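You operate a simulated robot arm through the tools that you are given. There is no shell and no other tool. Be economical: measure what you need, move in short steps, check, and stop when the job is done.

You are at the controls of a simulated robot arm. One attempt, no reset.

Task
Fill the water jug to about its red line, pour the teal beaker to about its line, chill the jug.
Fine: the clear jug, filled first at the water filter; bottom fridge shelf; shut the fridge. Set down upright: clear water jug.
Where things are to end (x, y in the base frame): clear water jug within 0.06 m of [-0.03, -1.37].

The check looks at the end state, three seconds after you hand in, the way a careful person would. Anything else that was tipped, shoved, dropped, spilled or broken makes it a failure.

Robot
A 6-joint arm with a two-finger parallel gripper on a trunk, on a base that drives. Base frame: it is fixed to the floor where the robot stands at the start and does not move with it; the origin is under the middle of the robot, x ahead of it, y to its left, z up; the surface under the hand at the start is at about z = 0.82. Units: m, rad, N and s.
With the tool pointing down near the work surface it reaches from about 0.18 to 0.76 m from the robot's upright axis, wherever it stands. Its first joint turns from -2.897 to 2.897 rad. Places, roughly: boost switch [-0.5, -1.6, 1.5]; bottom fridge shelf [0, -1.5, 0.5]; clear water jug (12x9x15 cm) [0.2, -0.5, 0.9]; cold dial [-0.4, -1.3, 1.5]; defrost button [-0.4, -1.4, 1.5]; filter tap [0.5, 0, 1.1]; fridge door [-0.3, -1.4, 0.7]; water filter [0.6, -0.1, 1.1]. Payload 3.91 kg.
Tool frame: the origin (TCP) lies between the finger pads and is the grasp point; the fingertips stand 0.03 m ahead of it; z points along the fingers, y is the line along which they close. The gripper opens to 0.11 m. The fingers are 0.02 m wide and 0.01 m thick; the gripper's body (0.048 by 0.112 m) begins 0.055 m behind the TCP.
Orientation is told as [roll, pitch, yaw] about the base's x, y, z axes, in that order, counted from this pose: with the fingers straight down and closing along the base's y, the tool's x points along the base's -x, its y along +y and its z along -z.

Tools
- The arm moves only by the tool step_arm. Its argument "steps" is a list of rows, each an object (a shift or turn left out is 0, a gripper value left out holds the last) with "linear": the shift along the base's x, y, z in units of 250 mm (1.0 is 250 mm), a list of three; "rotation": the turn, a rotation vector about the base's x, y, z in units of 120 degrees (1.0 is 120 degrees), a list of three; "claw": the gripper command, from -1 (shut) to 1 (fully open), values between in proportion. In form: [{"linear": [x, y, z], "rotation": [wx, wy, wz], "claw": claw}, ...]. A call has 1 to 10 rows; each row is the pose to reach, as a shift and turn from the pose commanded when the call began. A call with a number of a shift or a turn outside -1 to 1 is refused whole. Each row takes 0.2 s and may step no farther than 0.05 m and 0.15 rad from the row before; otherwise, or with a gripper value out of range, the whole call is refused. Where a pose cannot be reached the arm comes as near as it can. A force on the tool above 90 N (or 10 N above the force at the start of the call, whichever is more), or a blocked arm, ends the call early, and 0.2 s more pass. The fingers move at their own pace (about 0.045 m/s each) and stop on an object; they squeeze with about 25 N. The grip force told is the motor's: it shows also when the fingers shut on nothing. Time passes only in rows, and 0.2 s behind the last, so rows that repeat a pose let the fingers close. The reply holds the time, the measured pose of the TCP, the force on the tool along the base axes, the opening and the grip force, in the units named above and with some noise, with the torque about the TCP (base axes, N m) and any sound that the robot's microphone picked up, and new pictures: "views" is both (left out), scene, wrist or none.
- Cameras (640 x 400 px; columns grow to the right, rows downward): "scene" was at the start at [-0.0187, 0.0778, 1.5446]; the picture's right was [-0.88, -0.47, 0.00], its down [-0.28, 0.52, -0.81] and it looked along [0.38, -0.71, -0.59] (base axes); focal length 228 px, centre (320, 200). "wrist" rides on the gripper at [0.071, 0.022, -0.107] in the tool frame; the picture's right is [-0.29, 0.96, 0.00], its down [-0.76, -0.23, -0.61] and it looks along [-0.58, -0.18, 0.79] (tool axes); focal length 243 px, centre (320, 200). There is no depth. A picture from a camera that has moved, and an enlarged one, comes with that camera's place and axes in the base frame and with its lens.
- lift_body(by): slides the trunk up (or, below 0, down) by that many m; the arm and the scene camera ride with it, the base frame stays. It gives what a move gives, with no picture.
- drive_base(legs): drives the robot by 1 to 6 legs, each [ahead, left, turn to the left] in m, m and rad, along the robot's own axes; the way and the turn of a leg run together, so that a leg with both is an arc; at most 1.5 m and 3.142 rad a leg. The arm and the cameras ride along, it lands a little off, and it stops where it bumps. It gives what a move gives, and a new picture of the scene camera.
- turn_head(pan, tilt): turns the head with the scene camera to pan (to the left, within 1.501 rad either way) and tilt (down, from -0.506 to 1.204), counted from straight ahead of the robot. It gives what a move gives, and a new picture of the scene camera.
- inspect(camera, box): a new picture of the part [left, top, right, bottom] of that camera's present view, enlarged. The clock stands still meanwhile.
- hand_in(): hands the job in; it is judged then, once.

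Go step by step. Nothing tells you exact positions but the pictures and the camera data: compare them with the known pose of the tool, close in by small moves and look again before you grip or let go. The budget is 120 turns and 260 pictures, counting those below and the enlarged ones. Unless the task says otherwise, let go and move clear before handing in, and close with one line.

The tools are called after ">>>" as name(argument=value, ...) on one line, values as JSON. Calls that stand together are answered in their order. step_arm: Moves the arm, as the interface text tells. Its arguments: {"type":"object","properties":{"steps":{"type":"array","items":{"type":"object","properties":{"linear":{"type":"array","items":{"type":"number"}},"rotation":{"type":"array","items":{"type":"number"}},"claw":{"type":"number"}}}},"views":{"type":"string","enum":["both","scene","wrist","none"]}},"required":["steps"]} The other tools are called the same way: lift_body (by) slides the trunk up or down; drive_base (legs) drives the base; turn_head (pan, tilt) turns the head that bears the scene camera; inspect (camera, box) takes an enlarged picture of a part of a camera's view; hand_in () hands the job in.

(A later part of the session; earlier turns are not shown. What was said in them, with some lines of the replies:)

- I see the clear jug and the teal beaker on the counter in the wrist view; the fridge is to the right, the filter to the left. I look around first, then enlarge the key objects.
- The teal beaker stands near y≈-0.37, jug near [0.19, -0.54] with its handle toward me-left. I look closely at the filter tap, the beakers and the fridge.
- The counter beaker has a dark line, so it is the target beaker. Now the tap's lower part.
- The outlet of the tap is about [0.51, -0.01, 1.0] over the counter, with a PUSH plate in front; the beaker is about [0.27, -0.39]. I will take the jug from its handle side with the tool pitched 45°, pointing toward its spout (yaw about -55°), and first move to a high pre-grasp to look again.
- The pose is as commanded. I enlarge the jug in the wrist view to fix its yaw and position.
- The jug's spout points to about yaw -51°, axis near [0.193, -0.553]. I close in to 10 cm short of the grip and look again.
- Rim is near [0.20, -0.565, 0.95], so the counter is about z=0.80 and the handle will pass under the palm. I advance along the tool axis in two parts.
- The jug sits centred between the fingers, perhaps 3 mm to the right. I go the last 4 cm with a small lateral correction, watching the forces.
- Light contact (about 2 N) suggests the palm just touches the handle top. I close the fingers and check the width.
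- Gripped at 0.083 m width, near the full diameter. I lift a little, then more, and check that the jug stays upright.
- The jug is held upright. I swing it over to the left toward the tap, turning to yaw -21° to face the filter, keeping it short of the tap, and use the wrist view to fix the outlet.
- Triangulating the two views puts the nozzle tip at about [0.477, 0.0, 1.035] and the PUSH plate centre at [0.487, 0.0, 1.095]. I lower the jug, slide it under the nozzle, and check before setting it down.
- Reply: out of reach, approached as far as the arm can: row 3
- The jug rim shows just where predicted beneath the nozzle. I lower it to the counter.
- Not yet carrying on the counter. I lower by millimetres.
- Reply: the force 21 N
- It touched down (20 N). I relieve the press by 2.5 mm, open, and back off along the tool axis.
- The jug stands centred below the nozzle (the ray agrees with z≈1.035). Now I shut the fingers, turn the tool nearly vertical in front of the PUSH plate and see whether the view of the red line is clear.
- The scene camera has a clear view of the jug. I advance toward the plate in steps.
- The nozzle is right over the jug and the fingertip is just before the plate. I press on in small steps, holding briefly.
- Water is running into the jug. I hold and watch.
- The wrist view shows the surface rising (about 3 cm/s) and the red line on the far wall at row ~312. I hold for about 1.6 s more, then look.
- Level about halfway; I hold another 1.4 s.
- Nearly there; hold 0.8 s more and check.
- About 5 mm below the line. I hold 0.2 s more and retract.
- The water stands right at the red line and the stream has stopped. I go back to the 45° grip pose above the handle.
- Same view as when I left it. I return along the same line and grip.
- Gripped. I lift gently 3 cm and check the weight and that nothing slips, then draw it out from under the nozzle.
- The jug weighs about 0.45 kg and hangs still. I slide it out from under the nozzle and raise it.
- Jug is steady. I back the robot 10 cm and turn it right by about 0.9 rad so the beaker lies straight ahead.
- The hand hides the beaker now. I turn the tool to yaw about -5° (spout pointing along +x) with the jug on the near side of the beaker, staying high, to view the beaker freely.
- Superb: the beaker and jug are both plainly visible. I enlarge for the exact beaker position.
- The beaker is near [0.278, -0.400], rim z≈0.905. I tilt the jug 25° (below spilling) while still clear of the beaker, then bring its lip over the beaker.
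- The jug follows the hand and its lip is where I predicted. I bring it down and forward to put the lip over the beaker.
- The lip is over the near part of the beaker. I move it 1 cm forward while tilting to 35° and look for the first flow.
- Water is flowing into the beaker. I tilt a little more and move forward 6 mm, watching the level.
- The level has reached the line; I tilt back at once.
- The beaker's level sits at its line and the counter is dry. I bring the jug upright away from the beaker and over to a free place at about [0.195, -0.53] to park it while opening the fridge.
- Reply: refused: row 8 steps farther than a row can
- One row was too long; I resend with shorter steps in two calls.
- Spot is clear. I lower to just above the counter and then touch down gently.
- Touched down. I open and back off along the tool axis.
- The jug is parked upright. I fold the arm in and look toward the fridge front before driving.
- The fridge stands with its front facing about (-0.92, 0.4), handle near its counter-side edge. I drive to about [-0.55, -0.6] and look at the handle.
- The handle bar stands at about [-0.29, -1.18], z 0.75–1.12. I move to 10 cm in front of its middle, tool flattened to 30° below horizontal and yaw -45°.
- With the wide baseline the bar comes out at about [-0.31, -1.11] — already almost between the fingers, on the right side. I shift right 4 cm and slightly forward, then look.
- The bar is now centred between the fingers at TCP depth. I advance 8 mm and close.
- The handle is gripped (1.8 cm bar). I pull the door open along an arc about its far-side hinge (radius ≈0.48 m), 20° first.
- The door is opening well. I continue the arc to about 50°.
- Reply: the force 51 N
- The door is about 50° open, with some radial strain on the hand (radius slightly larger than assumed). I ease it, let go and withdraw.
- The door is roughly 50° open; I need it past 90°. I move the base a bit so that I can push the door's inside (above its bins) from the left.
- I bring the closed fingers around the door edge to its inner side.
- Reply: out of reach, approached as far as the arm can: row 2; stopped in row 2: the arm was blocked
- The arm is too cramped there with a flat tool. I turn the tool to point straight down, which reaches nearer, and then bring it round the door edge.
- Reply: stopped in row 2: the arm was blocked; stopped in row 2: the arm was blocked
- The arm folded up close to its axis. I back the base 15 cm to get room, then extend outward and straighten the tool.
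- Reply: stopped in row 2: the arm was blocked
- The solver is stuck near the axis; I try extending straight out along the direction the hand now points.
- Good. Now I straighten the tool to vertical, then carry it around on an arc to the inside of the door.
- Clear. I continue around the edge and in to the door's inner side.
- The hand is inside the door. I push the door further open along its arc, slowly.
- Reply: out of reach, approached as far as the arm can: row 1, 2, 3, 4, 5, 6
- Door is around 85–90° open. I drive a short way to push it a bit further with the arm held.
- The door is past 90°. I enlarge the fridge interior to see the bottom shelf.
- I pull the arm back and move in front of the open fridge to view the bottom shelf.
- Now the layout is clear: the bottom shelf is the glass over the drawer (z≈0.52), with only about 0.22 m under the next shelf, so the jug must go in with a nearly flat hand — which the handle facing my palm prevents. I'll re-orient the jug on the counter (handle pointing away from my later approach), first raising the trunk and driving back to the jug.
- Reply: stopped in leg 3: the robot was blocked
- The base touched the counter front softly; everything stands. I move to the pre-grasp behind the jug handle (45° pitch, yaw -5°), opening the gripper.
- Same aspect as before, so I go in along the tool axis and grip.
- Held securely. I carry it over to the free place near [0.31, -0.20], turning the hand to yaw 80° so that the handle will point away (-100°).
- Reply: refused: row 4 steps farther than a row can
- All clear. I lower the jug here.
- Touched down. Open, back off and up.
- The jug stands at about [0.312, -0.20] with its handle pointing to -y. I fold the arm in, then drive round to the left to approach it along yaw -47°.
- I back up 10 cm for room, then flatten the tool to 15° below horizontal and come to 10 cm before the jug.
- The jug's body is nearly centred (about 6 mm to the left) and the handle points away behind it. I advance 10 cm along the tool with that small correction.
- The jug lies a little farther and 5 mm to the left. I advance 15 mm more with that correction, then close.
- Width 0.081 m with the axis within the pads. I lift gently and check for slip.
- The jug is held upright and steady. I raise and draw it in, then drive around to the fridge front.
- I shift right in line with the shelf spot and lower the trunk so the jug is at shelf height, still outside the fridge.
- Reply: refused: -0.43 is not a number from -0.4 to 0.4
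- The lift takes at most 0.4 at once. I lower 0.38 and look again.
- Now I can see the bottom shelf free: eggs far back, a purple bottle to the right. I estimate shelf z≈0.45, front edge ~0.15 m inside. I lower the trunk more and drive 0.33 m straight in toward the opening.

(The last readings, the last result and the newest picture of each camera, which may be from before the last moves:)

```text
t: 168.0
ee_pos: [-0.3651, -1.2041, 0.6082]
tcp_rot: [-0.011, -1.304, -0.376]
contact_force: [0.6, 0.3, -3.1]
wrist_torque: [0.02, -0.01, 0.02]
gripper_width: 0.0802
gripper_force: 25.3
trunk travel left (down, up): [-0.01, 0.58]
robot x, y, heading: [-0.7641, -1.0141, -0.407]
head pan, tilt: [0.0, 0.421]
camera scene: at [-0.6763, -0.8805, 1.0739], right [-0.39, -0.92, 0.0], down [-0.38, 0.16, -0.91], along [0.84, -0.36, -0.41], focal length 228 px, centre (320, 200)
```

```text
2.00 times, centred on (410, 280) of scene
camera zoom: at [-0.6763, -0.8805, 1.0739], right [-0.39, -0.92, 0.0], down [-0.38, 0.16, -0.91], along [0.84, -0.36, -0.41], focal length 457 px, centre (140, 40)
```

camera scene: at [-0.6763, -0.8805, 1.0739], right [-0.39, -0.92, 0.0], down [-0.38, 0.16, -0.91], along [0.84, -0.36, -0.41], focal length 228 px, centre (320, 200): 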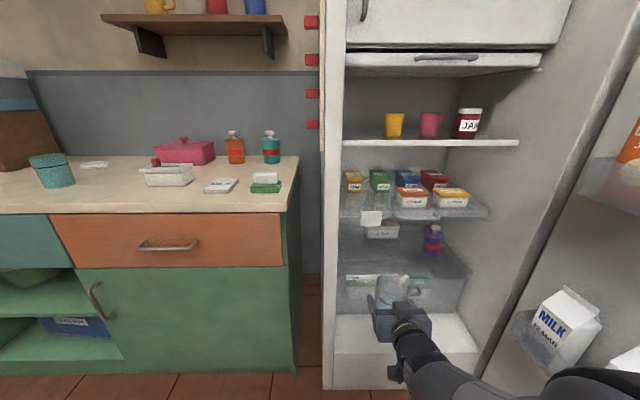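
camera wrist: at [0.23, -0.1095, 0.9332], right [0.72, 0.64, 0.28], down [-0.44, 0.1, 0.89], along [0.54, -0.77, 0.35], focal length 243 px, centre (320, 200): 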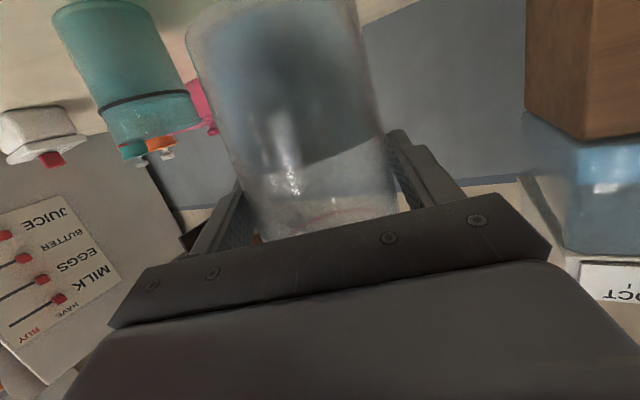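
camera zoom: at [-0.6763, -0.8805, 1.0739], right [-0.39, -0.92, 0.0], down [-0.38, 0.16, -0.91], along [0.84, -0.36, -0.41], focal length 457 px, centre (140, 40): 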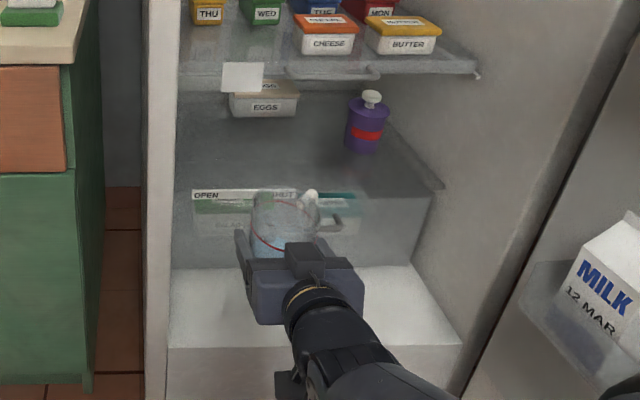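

Triangulating the shelf's front edge gives z≈0.43–0.45 at ~0.44 depth; the path is free. I drive 0.13 m more, then lower the jug to about 3–4 cm above the shelf level, still in front of it.

>>> drive_base(legs=[[0.13, -0.012, 0]])

>>> step_arm(steps=[{"linear": [0, 0, -0.05]}, {"linear": [0, 0, -0.1]}, {"linear": [0.03, -0.013, -0.13]}], views="both")

>>> inspect(camera="scene", box=[320, 200, 480, 360])

```text
t: 169.3
ee_pos: [-0.2505, -1.2683, 0.6085]
tcp_rot: [-0.011, -1.301, -0.377]
contact_force: [-0.7, 0.2, -2.1]
wrist_torque: [0.02, 0.02, 0.03]
gripper_width: 0.0801
gripper_force: 25.2
trunk travel left (down, up): [-0.01, 0.58]
robot x, y, heading: [-0.6537, -1.0682, -0.404]
head pan, tilt: [0.0, 0.421]
camera scene: at [-0.5613, -0.943, 1.0739], right [-0.4, -0.92, 0.0], down [-0.38, 0.16, -0.91], along [0.84, -0.36, -0.41], focal length 228 px, centre (320, 200)
```

scene: 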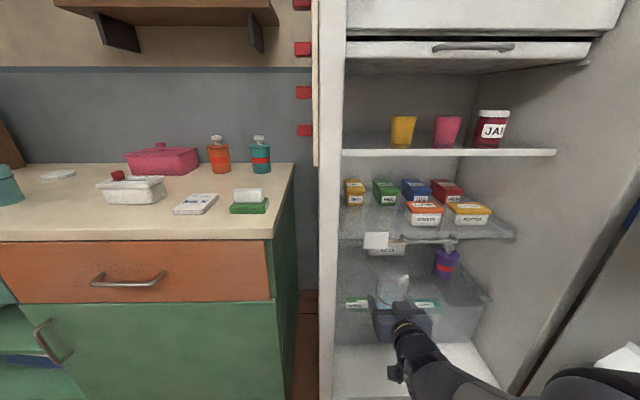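

```text
t: 170.1
ee_pos: [-0.2429, -1.272, 0.5761]
tcp_rot: [-0.01, -1.302, -0.377]
contact_force: [0.4, 0.5, -3.1]
wrist_torque: [0.02, 0.05, 0.0]
gripper_width: 0.0803
gripper_force: 25.1
trunk travel left (down, up): [-0.01, 0.58]
robot x, y, heading: [-0.6544, -1.0704, -0.408]
head pan, tilt: [0.0, 0.421]
camera scene: at [-0.5614, -0.9429, 1.0739], right [-0.4, -0.92, 0.0], down [-0.38, 0.16, -0.91], along [0.84, -0.36, -0.41], focal length 228 px, centre (320, 200)
camera wrist: at [-0.347, -1.2059, 0.5348], right [0.43, 0.86, 0.28], down [-0.44, -0.07, 0.89], along [0.79, -0.51, 0.35], focal length 243 px, centre (320, 200)
```

scene: 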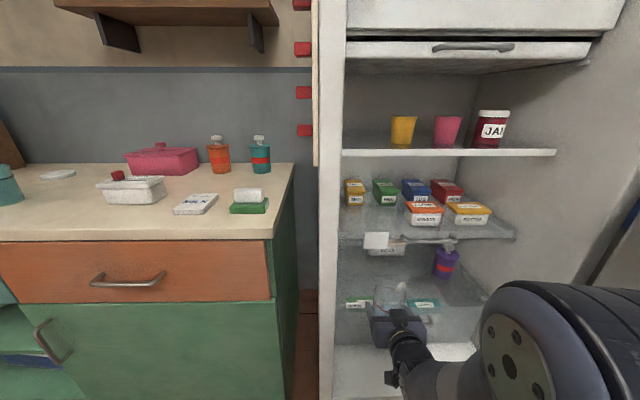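
wrist: 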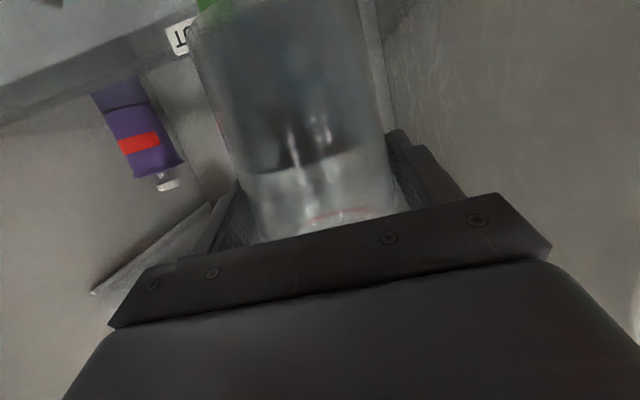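

```text
2.50 times, centred on (400, 280) of scene
camera zoom: at [-0.5614, -0.9429, 1.0739], right [-0.4, -0.92, 0.0], down [-0.38, 0.16, -0.91], along [0.84, -0.36, -0.41], focal length 571 px, centre (120, 0)
```

zoom: 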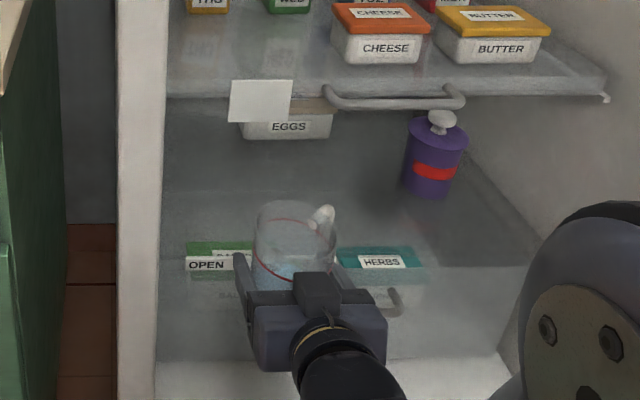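

The wrist view confirms the shelf edge at z≈0.44, so the jug base (0.48) is above it; a card hangs under the shelf above, so I go in low: lower 2 cm and advance in stages.

>>> step_arm(steps=[{"linear": [0, 0, -0.08]}, {"linear": [0.1, -0.044, -0.08]}, {"linear": [0.2, -0.088, -0.08]}, {"linear": [0.3, -0.131, -0.08]}, {"linear": [0.4, -0.175, -0.08]}], views="both")

>>> inspect(camera="scene", box=[320, 200, 480, 340])

```text
t: 171.3
ee_pos: [-0.1412, -1.3163, 0.5555]
tcp_rot: [-0.011, -1.302, -0.378]
contact_force: [-0.5, -0.2, -3.2]
wrist_torque: [0.01, 0.02, -0.03]
gripper_width: 0.0801
gripper_force: 25.3
trunk travel left (down, up): [-0.01, 0.58]
robot x, y, heading: [-0.652, -1.075, -0.406]
head pan, tilt: [0.0, 0.421]
camera scene: at [-0.5614, -0.943, 1.0739], right [-0.4, -0.92, 0.0], down [-0.38, 0.16, -0.91], along [0.84, -0.36, -0.41], focal length 228 px, centre (320, 200)
camera wrist: at [-0.2467, -1.2503, 0.5148], right [0.43, 0.86, 0.28], down [-0.44, -0.07, 0.89], along [0.79, -0.51, 0.35], focal length 243 px, centre (320, 200)
```

scene: 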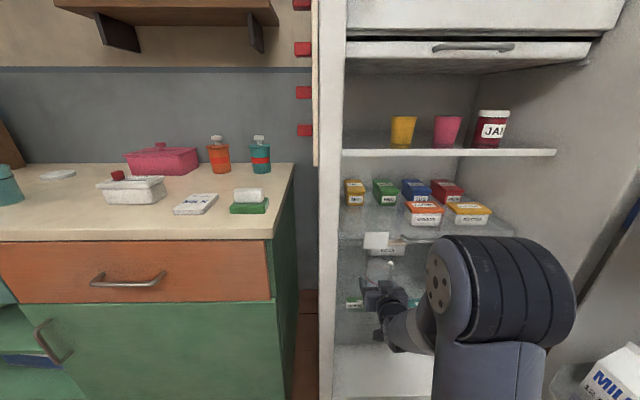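
wrist: 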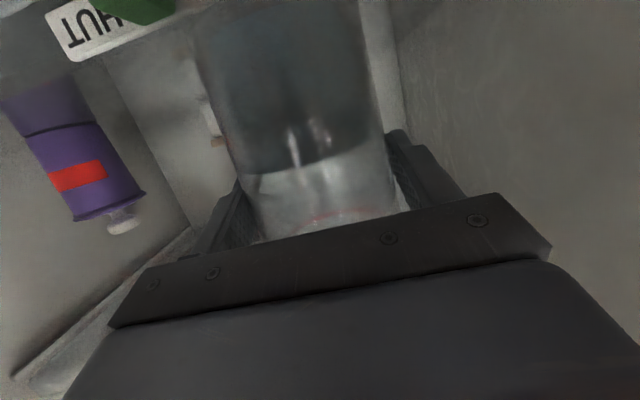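

```text
2.86 times, centred on (400, 270) of scene
camera zoom: at [-0.5614, -0.943, 1.0739], right [-0.4, -0.92, 0.0], down [-0.38, 0.16, -0.91], along [0.84, -0.36, -0.41], focal length 653 px, centre (91, 0)
```

zoom: 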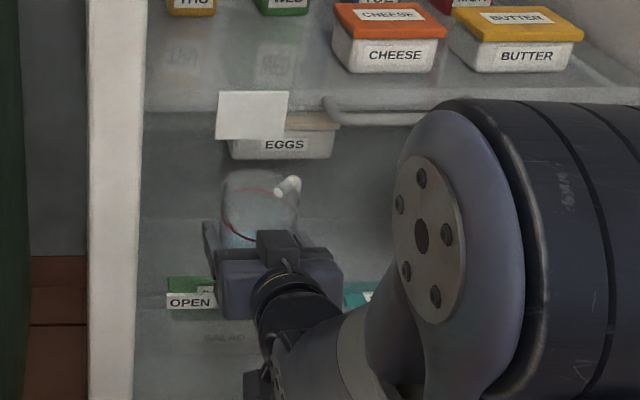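

No contact; the jug front is over the shelf. I advance the last 10 cm slowly.

>>> step_arm(steps=[{"linear": [0.08, -0.035, 0]}, {"linear": [0.16, -0.07, 0]}, {"linear": [0.24, -0.105, 0]}, {"linear": [0.32, -0.14, 0]}, {"linear": [0.38, -0.166, 0]}], views="both")

>>> inspect(camera="scene", box=[320, 200, 480, 340])

```text
t: 172.5
ee_pos: [-0.0466, -1.3588, 0.5549]
tcp_rot: [-0.012, -1.302, -0.375]
contact_force: [0.2, 0.4, -2.7]
wrist_torque: [0.03, 0.0, 0.0]
gripper_width: 0.0796
gripper_force: 25.3
trunk travel left (down, up): [-0.01, 0.58]
robot x, y, heading: [-0.6524, -1.0753, -0.402]
head pan, tilt: [0.0, 0.421]
camera scene: at [-0.5613, -0.943, 1.0739], right [-0.4, -0.92, 0.0], down [-0.38, 0.16, -0.91], along [0.84, -0.36, -0.41], focal length 228 px, centre (320, 200)
camera wrist: at [-0.1522, -1.2925, 0.5146], right [0.43, 0.86, 0.28], down [-0.44, -0.07, 0.89], along [0.79, -0.51, 0.35], focal length 243 px, centre (320, 200)
```

scene: 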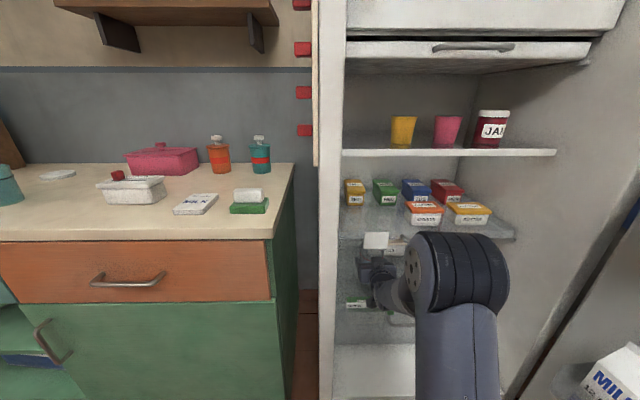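
wrist: 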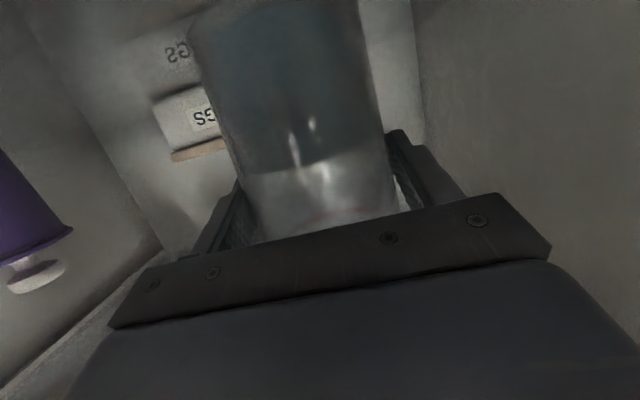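

```text
2.86 times, centred on (400, 270) of scene
camera zoom: at [-0.5613, -0.943, 1.0739], right [-0.4, -0.92, 0.0], down [-0.38, 0.16, -0.91], along [0.84, -0.36, -0.41], focal length 653 px, centre (91, 0)
```

zoom: 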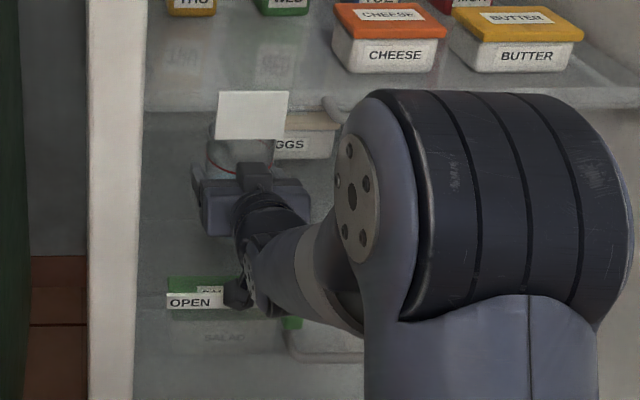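

The jug axis should be about [-0.037, -1.362], within tolerance. I lower gently until contact.

>>> step_arm(steps=[{"linear": [0, 0, -0.016]}, {"linear": [0, 0, -0.032]}, {"linear": [0, 0, -0.048]}], views="none")

```text
t: 173.3
ee_pos: [-0.0466, -1.3583, 0.5432]
tcp_rot: [-0.009, -1.302, -0.377]
contact_force: [-0.7, -0.3, -2.4]
wrist_torque: [0.02, -0.01, 0.0]
gripper_width: 0.0802
gripper_force: 25.2
trunk travel left (down, up): [-0.01, 0.58]
robot x, y, heading: [-0.6537, -1.0722, -0.406]
head pan, tilt: [0.0, 0.421]
```

>>> step_arm(steps=[{"linear": [0, 0, -0.01]}, {"linear": [0, 0, -0.02]}, {"linear": [0, 0, -0.03]}], views="none")

```text
t: 174.1
ee_pos: [-0.0454, -1.3572, 0.5388]
tcp_rot: [-0.013, -1.308, -0.371]
contact_force: [-2.9, 0.1, 7.3]
wrist_torque: [-0.15, 0.37, -0.08]
gripper_width: 0.0803
gripper_force: 25.3
trunk travel left (down, up): [-0.01, 0.58]
robot x, y, heading: [-0.6558, -1.0738, -0.416]
head pan, tilt: [0.0, 0.421]
```

It stands on the shelf (contact at z≈0.44). I relieve the press, open the fingers and draw straight back.

>>> step_arm(steps=[{"linear": [0, 0, 0.008]}, {"linear": [0, 0, 0.008], "claw": 1}, {"linear": [0, 0, 0.008], "claw": 1}, {"linear": [0, 0, 0.008], "claw": 1}, {"linear": [0, 0, 0.008], "claw": 1}], views="wrist")

```text
t: 175.3
ee_pos: [-0.0466, -1.3576, 0.5391]
tcp_rot: [-0.012, -1.306, -0.377]
contact_force: [-0.4, -0.3, 0.4]
wrist_torque: [0.0, 0.02, -0.02]
gripper_width: 0.1103
gripper_force: 0.0
trunk travel left (down, up): [-0.01, 0.58]
robot x, y, heading: [-0.6482, -1.0759, -0.406]
head pan, tilt: [0.0, 0.421]
camera wrist: at [-0.1523, -1.2915, 0.4976], right [0.43, 0.86, 0.28], down [-0.44, -0.07, 0.89], along [0.79, -0.51, 0.35], focal length 243 px, centre (320, 200)
```

wrist: 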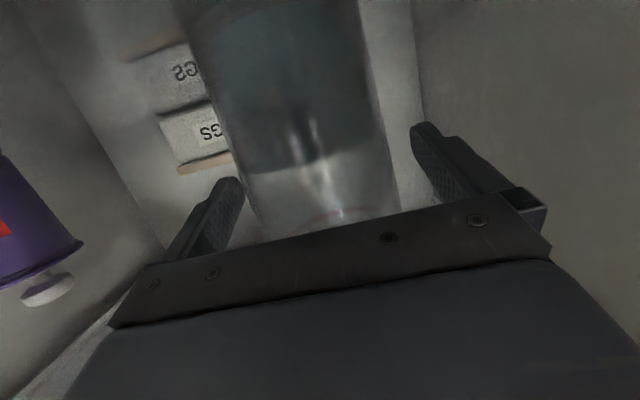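

>>> step_arm(steps=[{"linear": [-0.05, 0.02, 0]}, {"linear": [-0.12, 0.048, 0]}, {"linear": [-0.22, 0.088, 0]}, {"linear": [-0.34, 0.136, 0.01]}, {"linear": [-0.48, 0.192, 0.02]}, {"linear": [-0.62, 0.248, 0.03]}, {"linear": [-0.76, 0.304, 0.04]}], views="both")

>>> inspect(camera="scene", box=[320, 200, 480, 340])

```text
t: 176.9
ee_pos: [-0.2373, -1.2812, 0.5491]
tcp_rot: [-0.011, -1.303, -0.376]
contact_force: [-0.5, -0.5, 0.0]
wrist_torque: [0.0, -0.02, -0.01]
gripper_width: 0.1101
gripper_force: 0.0
trunk travel left (down, up): [-0.01, 0.58]
robot x, y, heading: [-0.6525, -1.0704, -0.404]
head pan, tilt: [0.0, 0.421]
camera scene: at [-0.5613, -0.943, 1.0739], right [-0.4, -0.92, 0.0], down [-0.38, 0.16, -0.91], along [0.84, -0.36, -0.41], focal length 228 px, centre (320, 200)
camera wrist: at [-0.3427, -1.2152, 0.5083], right [0.43, 0.86, 0.28], down [-0.44, -0.07, 0.89], along [0.79, -0.51, 0.35], focal length 243 px, centre (320, 200)
```

scene: 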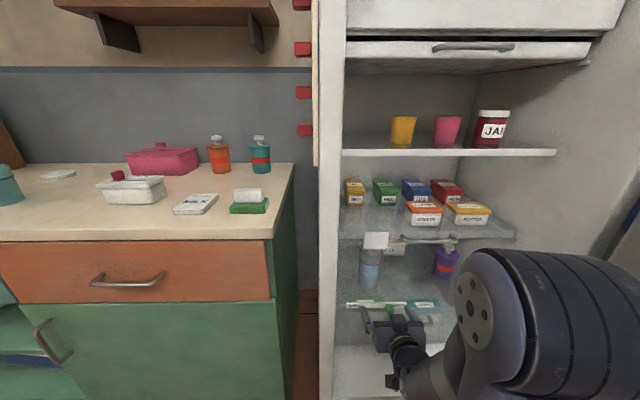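
wrist: 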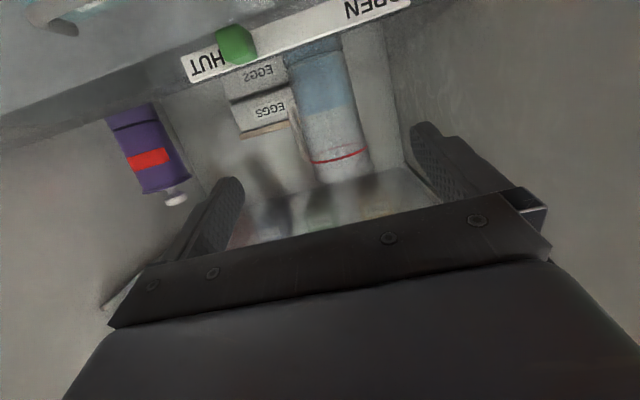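

```text
2.86 times, centred on (400, 270) of scene
camera zoom: at [-0.5613, -0.943, 1.0739], right [-0.4, -0.92, 0.0], down [-0.38, 0.16, -0.91], along [0.84, -0.36, -0.41], focal length 653 px, centre (91, 0)
```

zoom: 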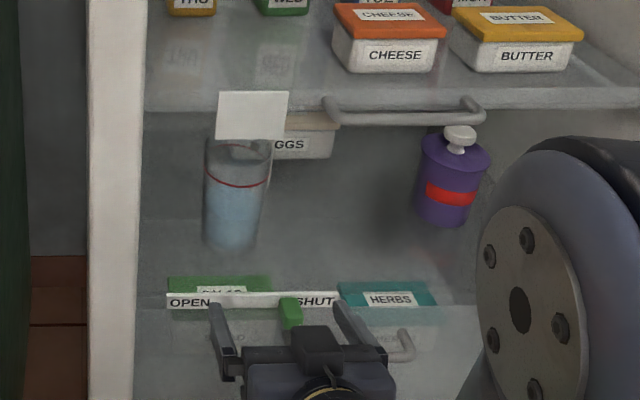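

The jug stands upright on the bottom shelf at about [-0.037, -1.364]. Now I back out, raise the trunk and drive around in front of the open door's edge to swing it shut.

>>> drive_base(legs=[[-0.35, 0, 0], [-0.507, -0.402, 0]])

>>> lift_body(by=0.2)

>>> turn_head(pan=0.0, tilt=0.45)

```text
t: 182.4
ee_pos: [-1.1827, -1.3092, 0.5485]
tcp_rot: [-0.01, -1.304, -0.379]
contact_force: [-0.7, 0.0, 0.2]
wrist_torque: [-0.02, 0.04, -0.01]
gripper_width: 0.11
gripper_force: 0.0
trunk travel left (down, up): [-0.01, 0.58]
robot x, y, heading: [-1.5976, -1.0986, -0.409]
head pan, tilt: [0.0, 0.421]
camera scene: at [-1.5064, -0.9705, 1.0739], right [-0.4, -0.92, 0.0], down [-0.37, 0.16, -0.91], along [0.84, -0.36, -0.41], focal length 228 px, centre (320, 200)
```

scene: 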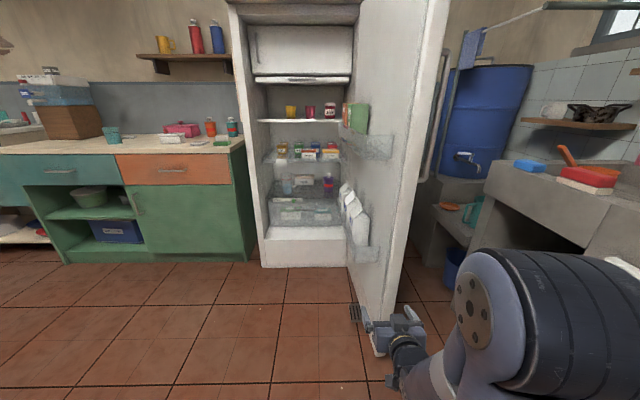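

```text
t: 184.5
ee_pos: [-1.1831, -1.3091, 0.7501]
tcp_rot: [-0.01, -1.302, -0.38]
contact_force: [0.4, -0.9, -0.2]
wrist_torque: [0.01, 0.01, -0.02]
gripper_width: 0.1101
gripper_force: 0.0
trunk travel left (down, up): [-0.21, 0.38]
robot x, y, heading: [-1.5951, -1.0989, -0.411]
head pan, tilt: [0.0, 0.421]
```

```text
t: 185.2
ee_pos: [-1.1833, -1.3099, 0.7492]
tcp_rot: [-0.012, -1.305, -0.379]
contact_force: [-0.4, -0.2, 0.1]
wrist_torque: [0.02, 0.02, 0.01]
gripper_width: 0.11
gripper_force: 0.1
trunk travel left (down, up): [-0.21, 0.38]
robot x, y, heading: [-1.5971, -1.0974, -0.409]
head pan, tilt: [0.0, 0.45]
camera scene: at [-1.5068, -0.9703, 1.2712], right [-0.4, -0.92, 0.0], down [-0.4, 0.17, -0.9], along [0.83, -0.36, -0.44], focal length 228 px, centre (320, 200)
```

scene: 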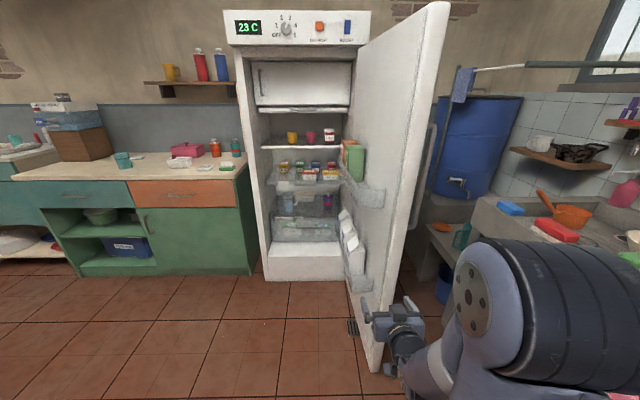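

The door's free edge is at about [-1.045, -1.46]. I bring the open gripper end-on to it (yaw -14°), 8 cm short.

>>> step_arm(steps=[{"linear": [-0.05, -0.1, 0], "rotation": [0, 0, 0.016]}, {"linear": [-0.02, -0.25, 0], "rotation": [0, 0, 0.032]}, {"linear": [0.08, -0.38, 0], "rotation": [0, 0, 0.048]}, {"linear": [0.2, -0.5, 0], "rotation": [0, 0, 0.064]}], views="both")

>>> inspect(camera="scene", box=[330, 260, 470, 400])

```text
t: 186.2
ee_pos: [-1.1329, -1.4357, 0.7472]
tcp_rot: [-0.008, -1.302, -0.247]
contact_force: [-0.4, 0.2, -0.3]
wrist_torque: [0.01, 0.04, -0.04]
gripper_width: 0.1099
gripper_force: 0.0
trunk travel left (down, up): [-0.21, 0.38]
robot x, y, heading: [-1.5968, -1.1041, -0.409]
head pan, tilt: [0.0, 0.45]
camera scene: at [-1.507, -0.97, 1.2711], right [-0.4, -0.92, 0.0], down [-0.4, 0.17, -0.9], along [0.83, -0.36, -0.43], focal length 228 px, centre (320, 200)
camera wrist: at [-1.2459, -1.3837, 0.7078], right [0.32, 0.91, 0.28], down [-0.43, -0.12, 0.89], along [0.85, -0.4, 0.35], focal length 243 px, centre (320, 200)
```

scene: 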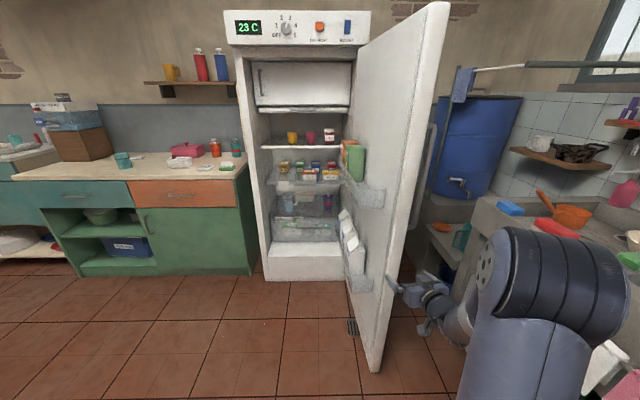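
wrist: 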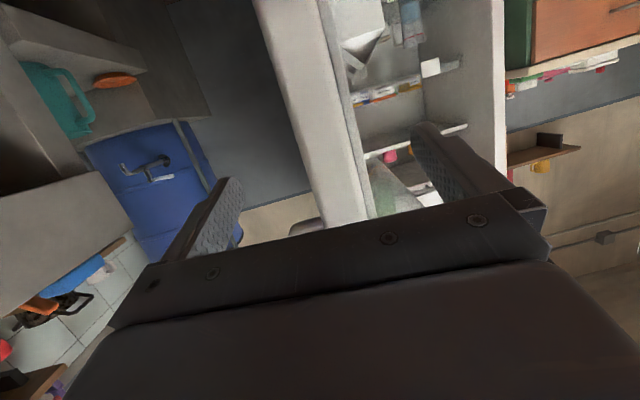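

```text
2.86 times, centred on (400, 330) of scene
camera zoom: at [-1.507, -0.97, 1.2711], right [-0.4, -0.92, 0.0], down [-0.4, 0.17, -0.9], along [0.83, -0.36, -0.43], focal length 653 px, centre (91, -171)
```

zoom: 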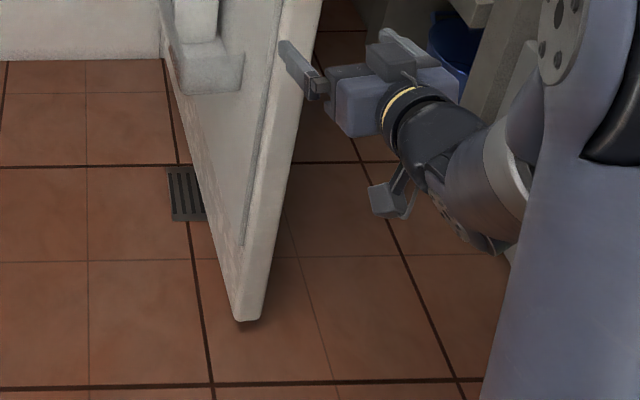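

The door edge is well centred between the fingers. I advance to straddle it.

>>> step_arm(steps=[{"linear": [0.1, -0.025, 0]}, {"linear": [0.2, -0.05, 0]}, {"linear": [0.3, -0.075, 0]}], views="wrist")

```text
t: 187.0
ee_pos: [-1.0587, -1.454, 0.7478]
tcp_rot: [-0.01, -1.303, -0.246]
contact_force: [-0.3, 0.0, 0.4]
wrist_torque: [0.03, 0.02, 0.02]
gripper_width: 0.1101
gripper_force: 0.1
trunk travel left (down, up): [-0.21, 0.38]
robot x, y, heading: [-1.5986, -1.0975, -0.412]
head pan, tilt: [0.0, 0.45]
camera wrist: at [-1.1709, -1.4019, 0.7078], right [0.32, 0.91, 0.28], down [-0.43, -0.12, 0.89], along [0.84, -0.4, 0.35], focal length 243 px, centre (320, 200)
```

wrist: 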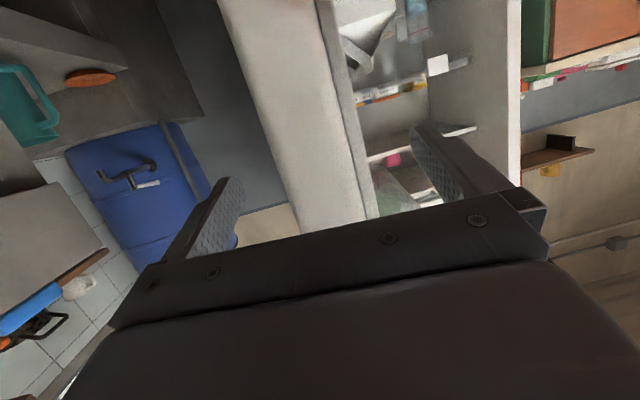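

Tips are at the edge plane; I advance 4 cm more and swing the door by moving sideways along its arc.

>>> step_arm(steps=[{"linear": [0.08, -0.02, 0]}, {"linear": [0.16, -0.04, 0]}], views="wrist")

```text
t: 187.6
ee_pos: [-1.0178, -1.4635, 0.7486]
tcp_rot: [-0.012, -1.303, -0.245]
contact_force: [0.4, -0.6, 1.1]
wrist_torque: [0.0, 0.03, 0.01]
gripper_width: 0.1099
gripper_force: 0.0
trunk travel left (down, up): [-0.21, 0.38]
robot x, y, heading: [-1.5962, -1.1002, -0.41]
head pan, tilt: [0.0, 0.45]
camera wrist: at [-1.1312, -1.4123, 0.7084], right [0.32, 0.91, 0.28], down [-0.43, -0.12, 0.89], along [0.85, -0.4, 0.35], focal length 243 px, centre (320, 200)
```

wrist: 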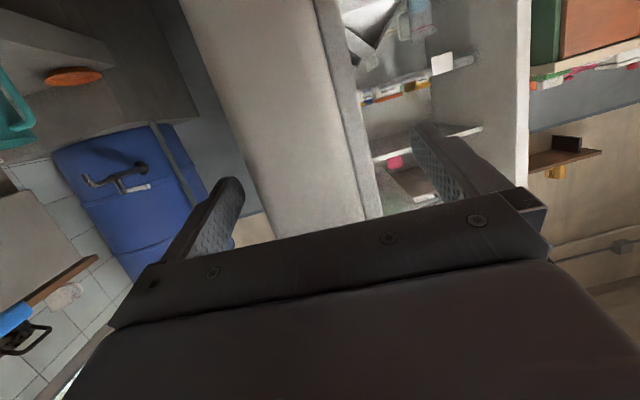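

>>> step_arm(steps=[{"linear": [0.044, 0.16, 0], "rotation": [0, 0, -0.035]}, {"linear": [0.099, 0.316, 0], "rotation": [0, 0, -0.07]}, {"linear": [0.164, 0.469, 0], "rotation": [0, 0, -0.105]}, {"linear": [0.242, 0.616, 0], "rotation": [0, 0, -0.14]}, {"linear": [0.329, 0.757, 0], "rotation": [0, 0, -0.175]}, {"linear": [0.424, 0.888, 0], "rotation": [0, 0, -0.21]}], views="both")

```text
t: 189.0
ee_pos: [-0.9119, -1.2407, 0.7502]
tcp_rot: [-0.016, -1.303, -0.681]
contact_force: [-0.4, -0.3, -0.3]
wrist_torque: [0.05, -0.01, 0.01]
gripper_width: 0.1097
gripper_force: 0.0
trunk travel left (down, up): [-0.21, 0.38]
robot x, y, heading: [-1.5976, -1.094, -0.409]
head pan, tilt: [0.0, 0.45]
camera scene: at [-1.5071, -0.9706, 1.2712], right [-0.4, -0.92, 0.0], down [-0.4, 0.17, -0.9], along [0.83, -0.36, -0.44], focal length 228 px, centre (320, 200)
camera wrist: at [-0.9926, -1.1466, 0.709], right [0.67, 0.69, 0.28], down [-0.44, 0.07, 0.89], along [0.59, -0.72, 0.35], focal length 243 px, centre (320, 200)
```

scene: 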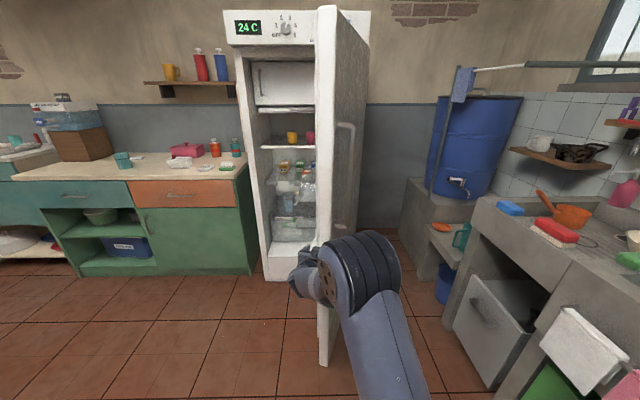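
wrist: 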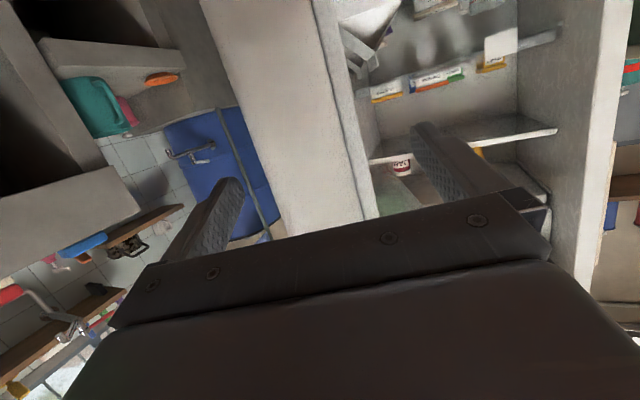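

The door swung in by some 25°. I pull the gripper off the edge, close it and go round to the outer face to push it shut (below the handle).

>>> step_arm(steps=[{"linear": [-0.12, 0.1, 0]}, {"linear": [-0.26, 0.2, 0]}, {"linear": [-0.4, 0.3, 0]}, {"linear": [-0.56, 0.24, 0], "rotation": [0, 0, 0.06], "claw": -1}, {"linear": [-0.68, 0.1, 0], "rotation": [0, 0, 0.12]}, {"linear": [-0.72, -0.08, 0], "rotation": [0, 0, 0.18]}, {"linear": [-0.7, -0.26, 0], "rotation": [0, 0, 0.24]}, {"linear": [-0.68, -0.42, 0], "rotation": [0, 0, 0.24]}], views="scene")

```text
t: 190.8
ee_pos: [-1.0817, -1.3463, 0.7485]
tcp_rot: [-0.009, -1.302, -0.184]
contact_force: [0.3, 0.6, -0.2]
wrist_torque: [-0.01, 0.0, -0.02]
gripper_width: 0.0032
gripper_force: 0.1
trunk travel left (down, up): [-0.21, 0.38]
robot x, y, heading: [-1.5998, -1.0998, -0.412]
head pan, tilt: [0.0, 0.45]
camera scene: at [-1.5069, -0.9699, 1.2711], right [-0.4, -0.92, 0.0], down [-0.4, 0.17, -0.9], along [0.83, -0.36, -0.44], focal length 228 px, centre (320, 200)
```

scene: 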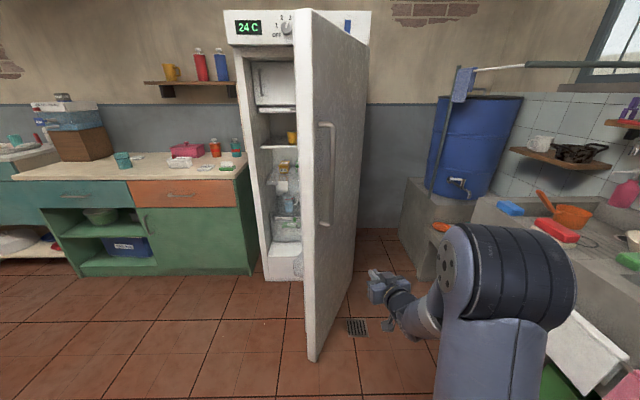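

The door has coasted a bit further. I drive 0.3 m forward, keeping the fist on the outer side, and push.

>>> drive_base(legs=[[0.3, 0, 0]])

>>> step_arm(steps=[{"linear": [-0.032, 0.184, 0]}, {"linear": [-0.032, 0.364, 0]}, {"linear": [-0.012, 0.544, 0]}, {"linear": [0.028, 0.724, 0]}, {"linear": [0.08, 0.896, 0]}], views="scene")

```text
t: 192.8
ee_pos: [-0.8067, -1.465, 0.7486]
tcp_rot: [-0.009, -1.304, -0.182]
contact_force: [-0.9, 0.1, -0.5]
wrist_torque: [0.01, 0.01, -0.03]
gripper_width: 0.0
gripper_force: 24.9
trunk travel left (down, up): [-0.21, 0.38]
robot x, y, heading: [-1.3221, -1.2231, -0.41]
head pan, tilt: [0.0, 0.45]
camera scene: at [-1.2327, -1.0892, 1.2712], right [-0.4, -0.92, 0.0], down [-0.4, 0.17, -0.9], along [0.83, -0.36, -0.44], focal length 228 px, centre (320, 200)
```

scene: 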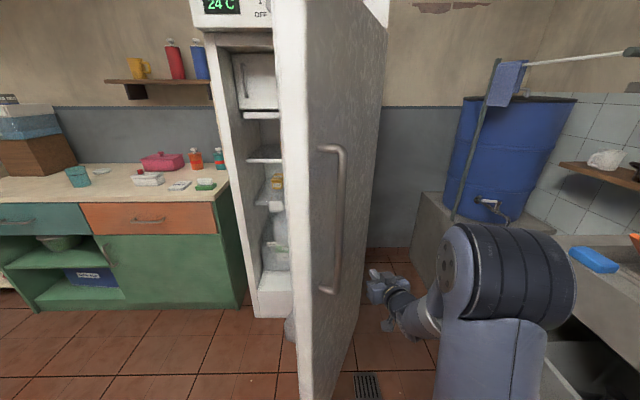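

```text
t: 194.0
ee_pos: [-0.7872, -1.2412, 0.7504]
tcp_rot: [-0.012, -1.301, -0.18]
contact_force: [0.4, 0.5, -0.7]
wrist_torque: [0.02, -0.01, 0.0]
gripper_width: 0.0
gripper_force: 25.5
trunk travel left (down, up): [-0.21, 0.38]
robot x, y, heading: [-1.3225, -1.2172, -0.409]
head pan, tilt: [0.0, 0.45]
camera scene: at [-1.2327, -1.0894, 1.2712], right [-0.4, -0.92, 0.0], down [-0.4, 0.17, -0.9], along [0.83, -0.36, -0.44], focal length 228 px, centre (320, 200)
```

scene: 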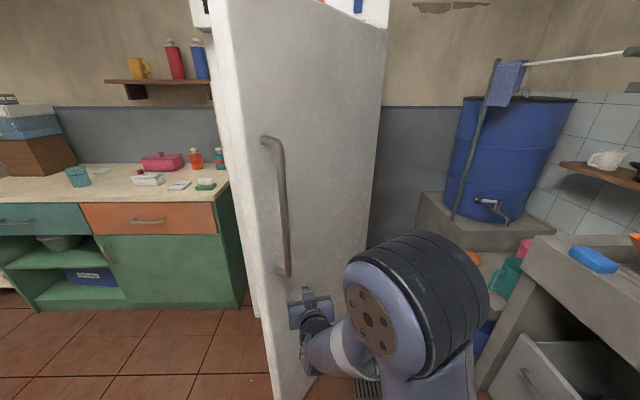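

>>> step_arm(steps=[{"linear": [0.1, 0.076, 0]}, {"linear": [0.202, 0.148, 0]}, {"linear": [0.284, 0.196, 0]}, {"linear": [0.366, 0.24, 0]}, {"linear": [0.452, 0.28, 0]}, {"linear": [0.538, 0.316, 0]}, {"linear": [0.628, 0.344, 0]}, {"linear": [0.72, 0.372, 0]}], views="scene")

```text
t: 195.8
ee_pos: [-0.6068, -1.1485, 0.749]
tcp_rot: [-0.009, -1.301, -0.181]
contact_force: [0.4, 0.2, -0.5]
wrist_torque: [-0.01, 0.0, 0.01]
gripper_width: 0.0
gripper_force: 25.0
trunk travel left (down, up): [-0.21, 0.38]
robot x, y, heading: [-1.32, -1.2226, -0.409]
head pan, tilt: [0.0, 0.45]
camera scene: at [-1.2328, -1.0892, 1.2712], right [-0.4, -0.92, 0.0], down [-0.4, 0.17, -0.9], along [0.83, -0.36, -0.44], focal length 228 px, centre (320, 200)
```

scene: 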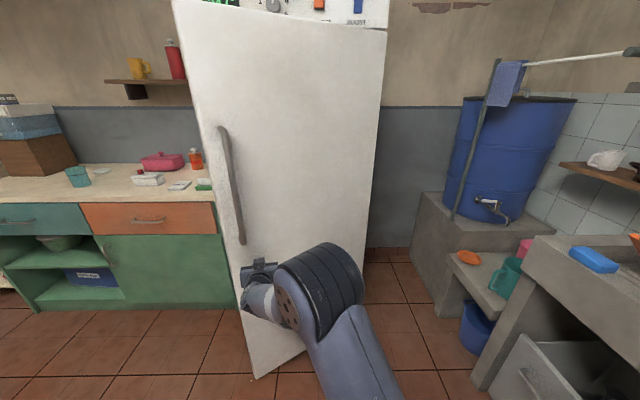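

Nearly there; I drive forward to push it on.

>>> drive_base(legs=[[0.12, 0.06, 0], [0.1, 0.03, 0]])

```text
t: 197.9
ee_pos: [-0.3702, -1.1549, 0.7478]
tcp_rot: [-0.011, -1.304, -0.182]
contact_force: [-0.4, 0.1, -0.3]
wrist_torque: [-0.01, 0.0, 0.01]
gripper_width: 0.0003
gripper_force: 24.9
trunk travel left (down, up): [-0.21, 0.38]
robot x, y, heading: [-1.0855, -1.2229, -0.411]
head pan, tilt: [0.0, 0.45]
camera scene: at [-0.9956, -1.094, 1.2711], right [-0.4, -0.92, 0.0], down [-0.4, 0.17, -0.9], along [0.83, -0.36, -0.44], focal length 228 px, centre (320, 200)
```

scene: 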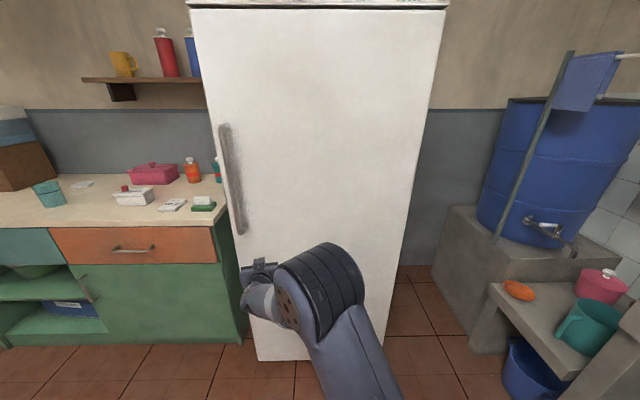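

It looks almost shut. I press on in small arm steps until firm contact.

>>> step_arm(steps=[{"linear": [0.05, -0.02, 0]}, {"linear": [0.1, -0.04, 0]}, {"linear": [0.15, -0.06, 0]}, {"linear": [0.2, -0.08, 0]}], views="scene")

```text
t: 198.9
ee_pos: [-0.3274, -1.1707, 0.75]
tcp_rot: [-0.014, -1.302, -0.176]
contact_force: [-73.5, 8.0, 4.9]
wrist_torque: [-0.06, -0.17, -0.9]
gripper_width: 0.0
gripper_force: 25.5
trunk travel left (down, up): [-0.21, 0.38]
robot x, y, heading: [-1.0853, -1.2228, -0.411]
head pan, tilt: [0.0, 0.45]
camera scene: at [-1.003, -1.0932, 1.2716], right [-0.4, -0.92, 0.0], down [-0.4, 0.17, -0.9], along [0.83, -0.36, -0.43], focal length 228 px, centre (320, 200)
```

scene: 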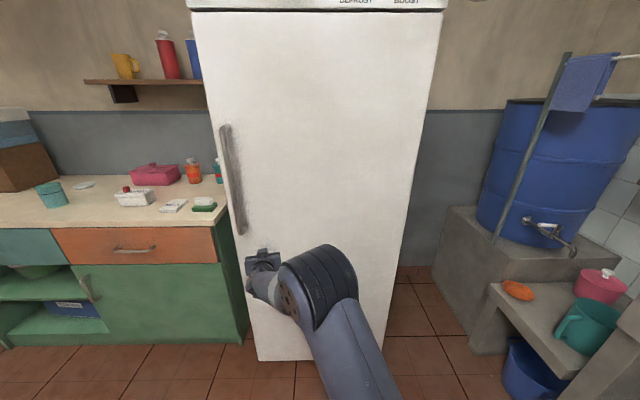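

Firm stop at 73 N: the door is shut. I withdraw and check the door seam and the rest of the scene.

>>> step_arm(steps=[{"linear": [-0.1, 0.03, 0]}, {"linear": [-0.26, 0.08, 0]}, {"linear": [-0.42, 0.13, 0.05]}, {"linear": [-0.58, 0.18, 0.1]}, {"linear": [-0.74, 0.23, 0.15]}], views="none")

>>> drive_base(legs=[[-0.35, 0.4, 0]])

>>> lift_body(by=0.25)

>>> turn_head(pan=-0.15, tilt=0.35)

```text
t: 200.1
ee_pos: [-0.5053, -1.1173, 0.788]
tcp_rot: [-0.01, -1.306, -0.182]
contact_force: [-0.4, 0.3, -1.2]
wrist_torque: [-0.03, -0.04, 0.0]
gripper_width: 0.0
gripper_force: 25.0
trunk travel left (down, up): [-0.21, 0.38]
robot x, y, heading: [-1.0853, -1.2234, -0.41]
head pan, tilt: [0.0, 0.45]
```

```text
t: 203.1
ee_pos: [-0.6632, -0.6149, 0.7871]
tcp_rot: [-0.012, -1.304, -0.183]
contact_force: [0.8, -0.6, 0.0]
wrist_torque: [0.0, -0.02, 0.01]
gripper_width: 0.0
gripper_force: 24.8
trunk travel left (down, up): [-0.21, 0.38]
robot x, y, heading: [-1.2452, -0.7193, -0.409]
head pan, tilt: [0.0, 0.45]
camera scene: at [-1.1545, -0.5919, 1.2711], right [-0.4, -0.92, 0.0], down [-0.4, 0.17, -0.9], along [0.82, -0.36, -0.44], focal length 228 px, centre (320, 200)
```

scene: 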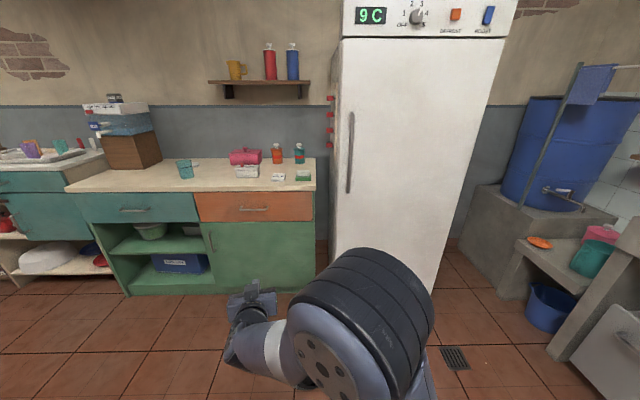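

```text
t: 205.7
ee_pos: [-0.6642, -0.6165, 1.0368]
tcp_rot: [-0.011, -1.305, -0.186]
contact_force: [-0.4, 0.2, 0.5]
wrist_torque: [0.01, -0.01, -0.02]
gripper_width: 0.0001
gripper_force: 24.7
trunk travel left (down, up): [-0.46, 0.13]
robot x, y, heading: [-1.2446, -0.7214, -0.417]
head pan, tilt: [0.0, 0.45]
```

```text
t: 206.4
ee_pos: [-0.6643, -0.616, 1.037]
tcp_rot: [-0.011, -1.303, -0.184]
contact_force: [0.7, 0.4, -0.3]
wrist_torque: [-0.05, 0.01, 0.02]
gripper_width: 0.0004
gripper_force: 24.9
trunk travel left (down, up): [-0.46, 0.13]
robot x, y, heading: [-1.2414, -0.72, -0.415]
head pan, tilt: [-0.15, 0.351]
camera scene: at [-1.1599, -0.6046, 1.5303], right [-0.53, -0.85, 0.0], down [-0.29, 0.18, -0.94], along [0.79, -0.5, -0.34], focal length 228 px, centre (320, 200)
```

scene: 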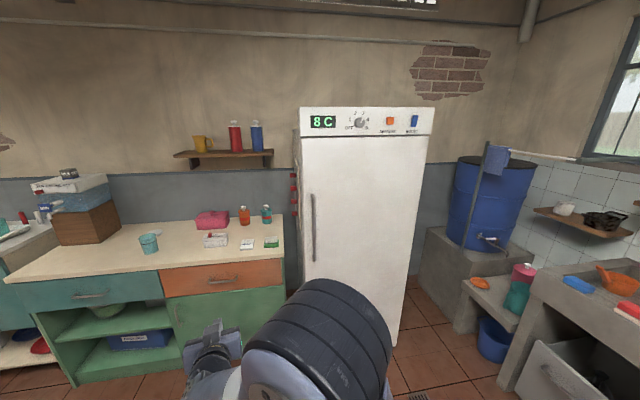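

The fridge is shut (the display is cooling down, 8 °C and falling), the beaker stands filled on the counter, and everything else is in place. I hand in.

>>> hand_in()

```text
The job is handed in.
```

I filled the jug to its red line at the filter and poured the teal beaker to its line. The jug stands upright on the bottom fridge shelf at about [-0.037, -1.364], the fridge is shut, and I saw nothing spilled or knocked over.
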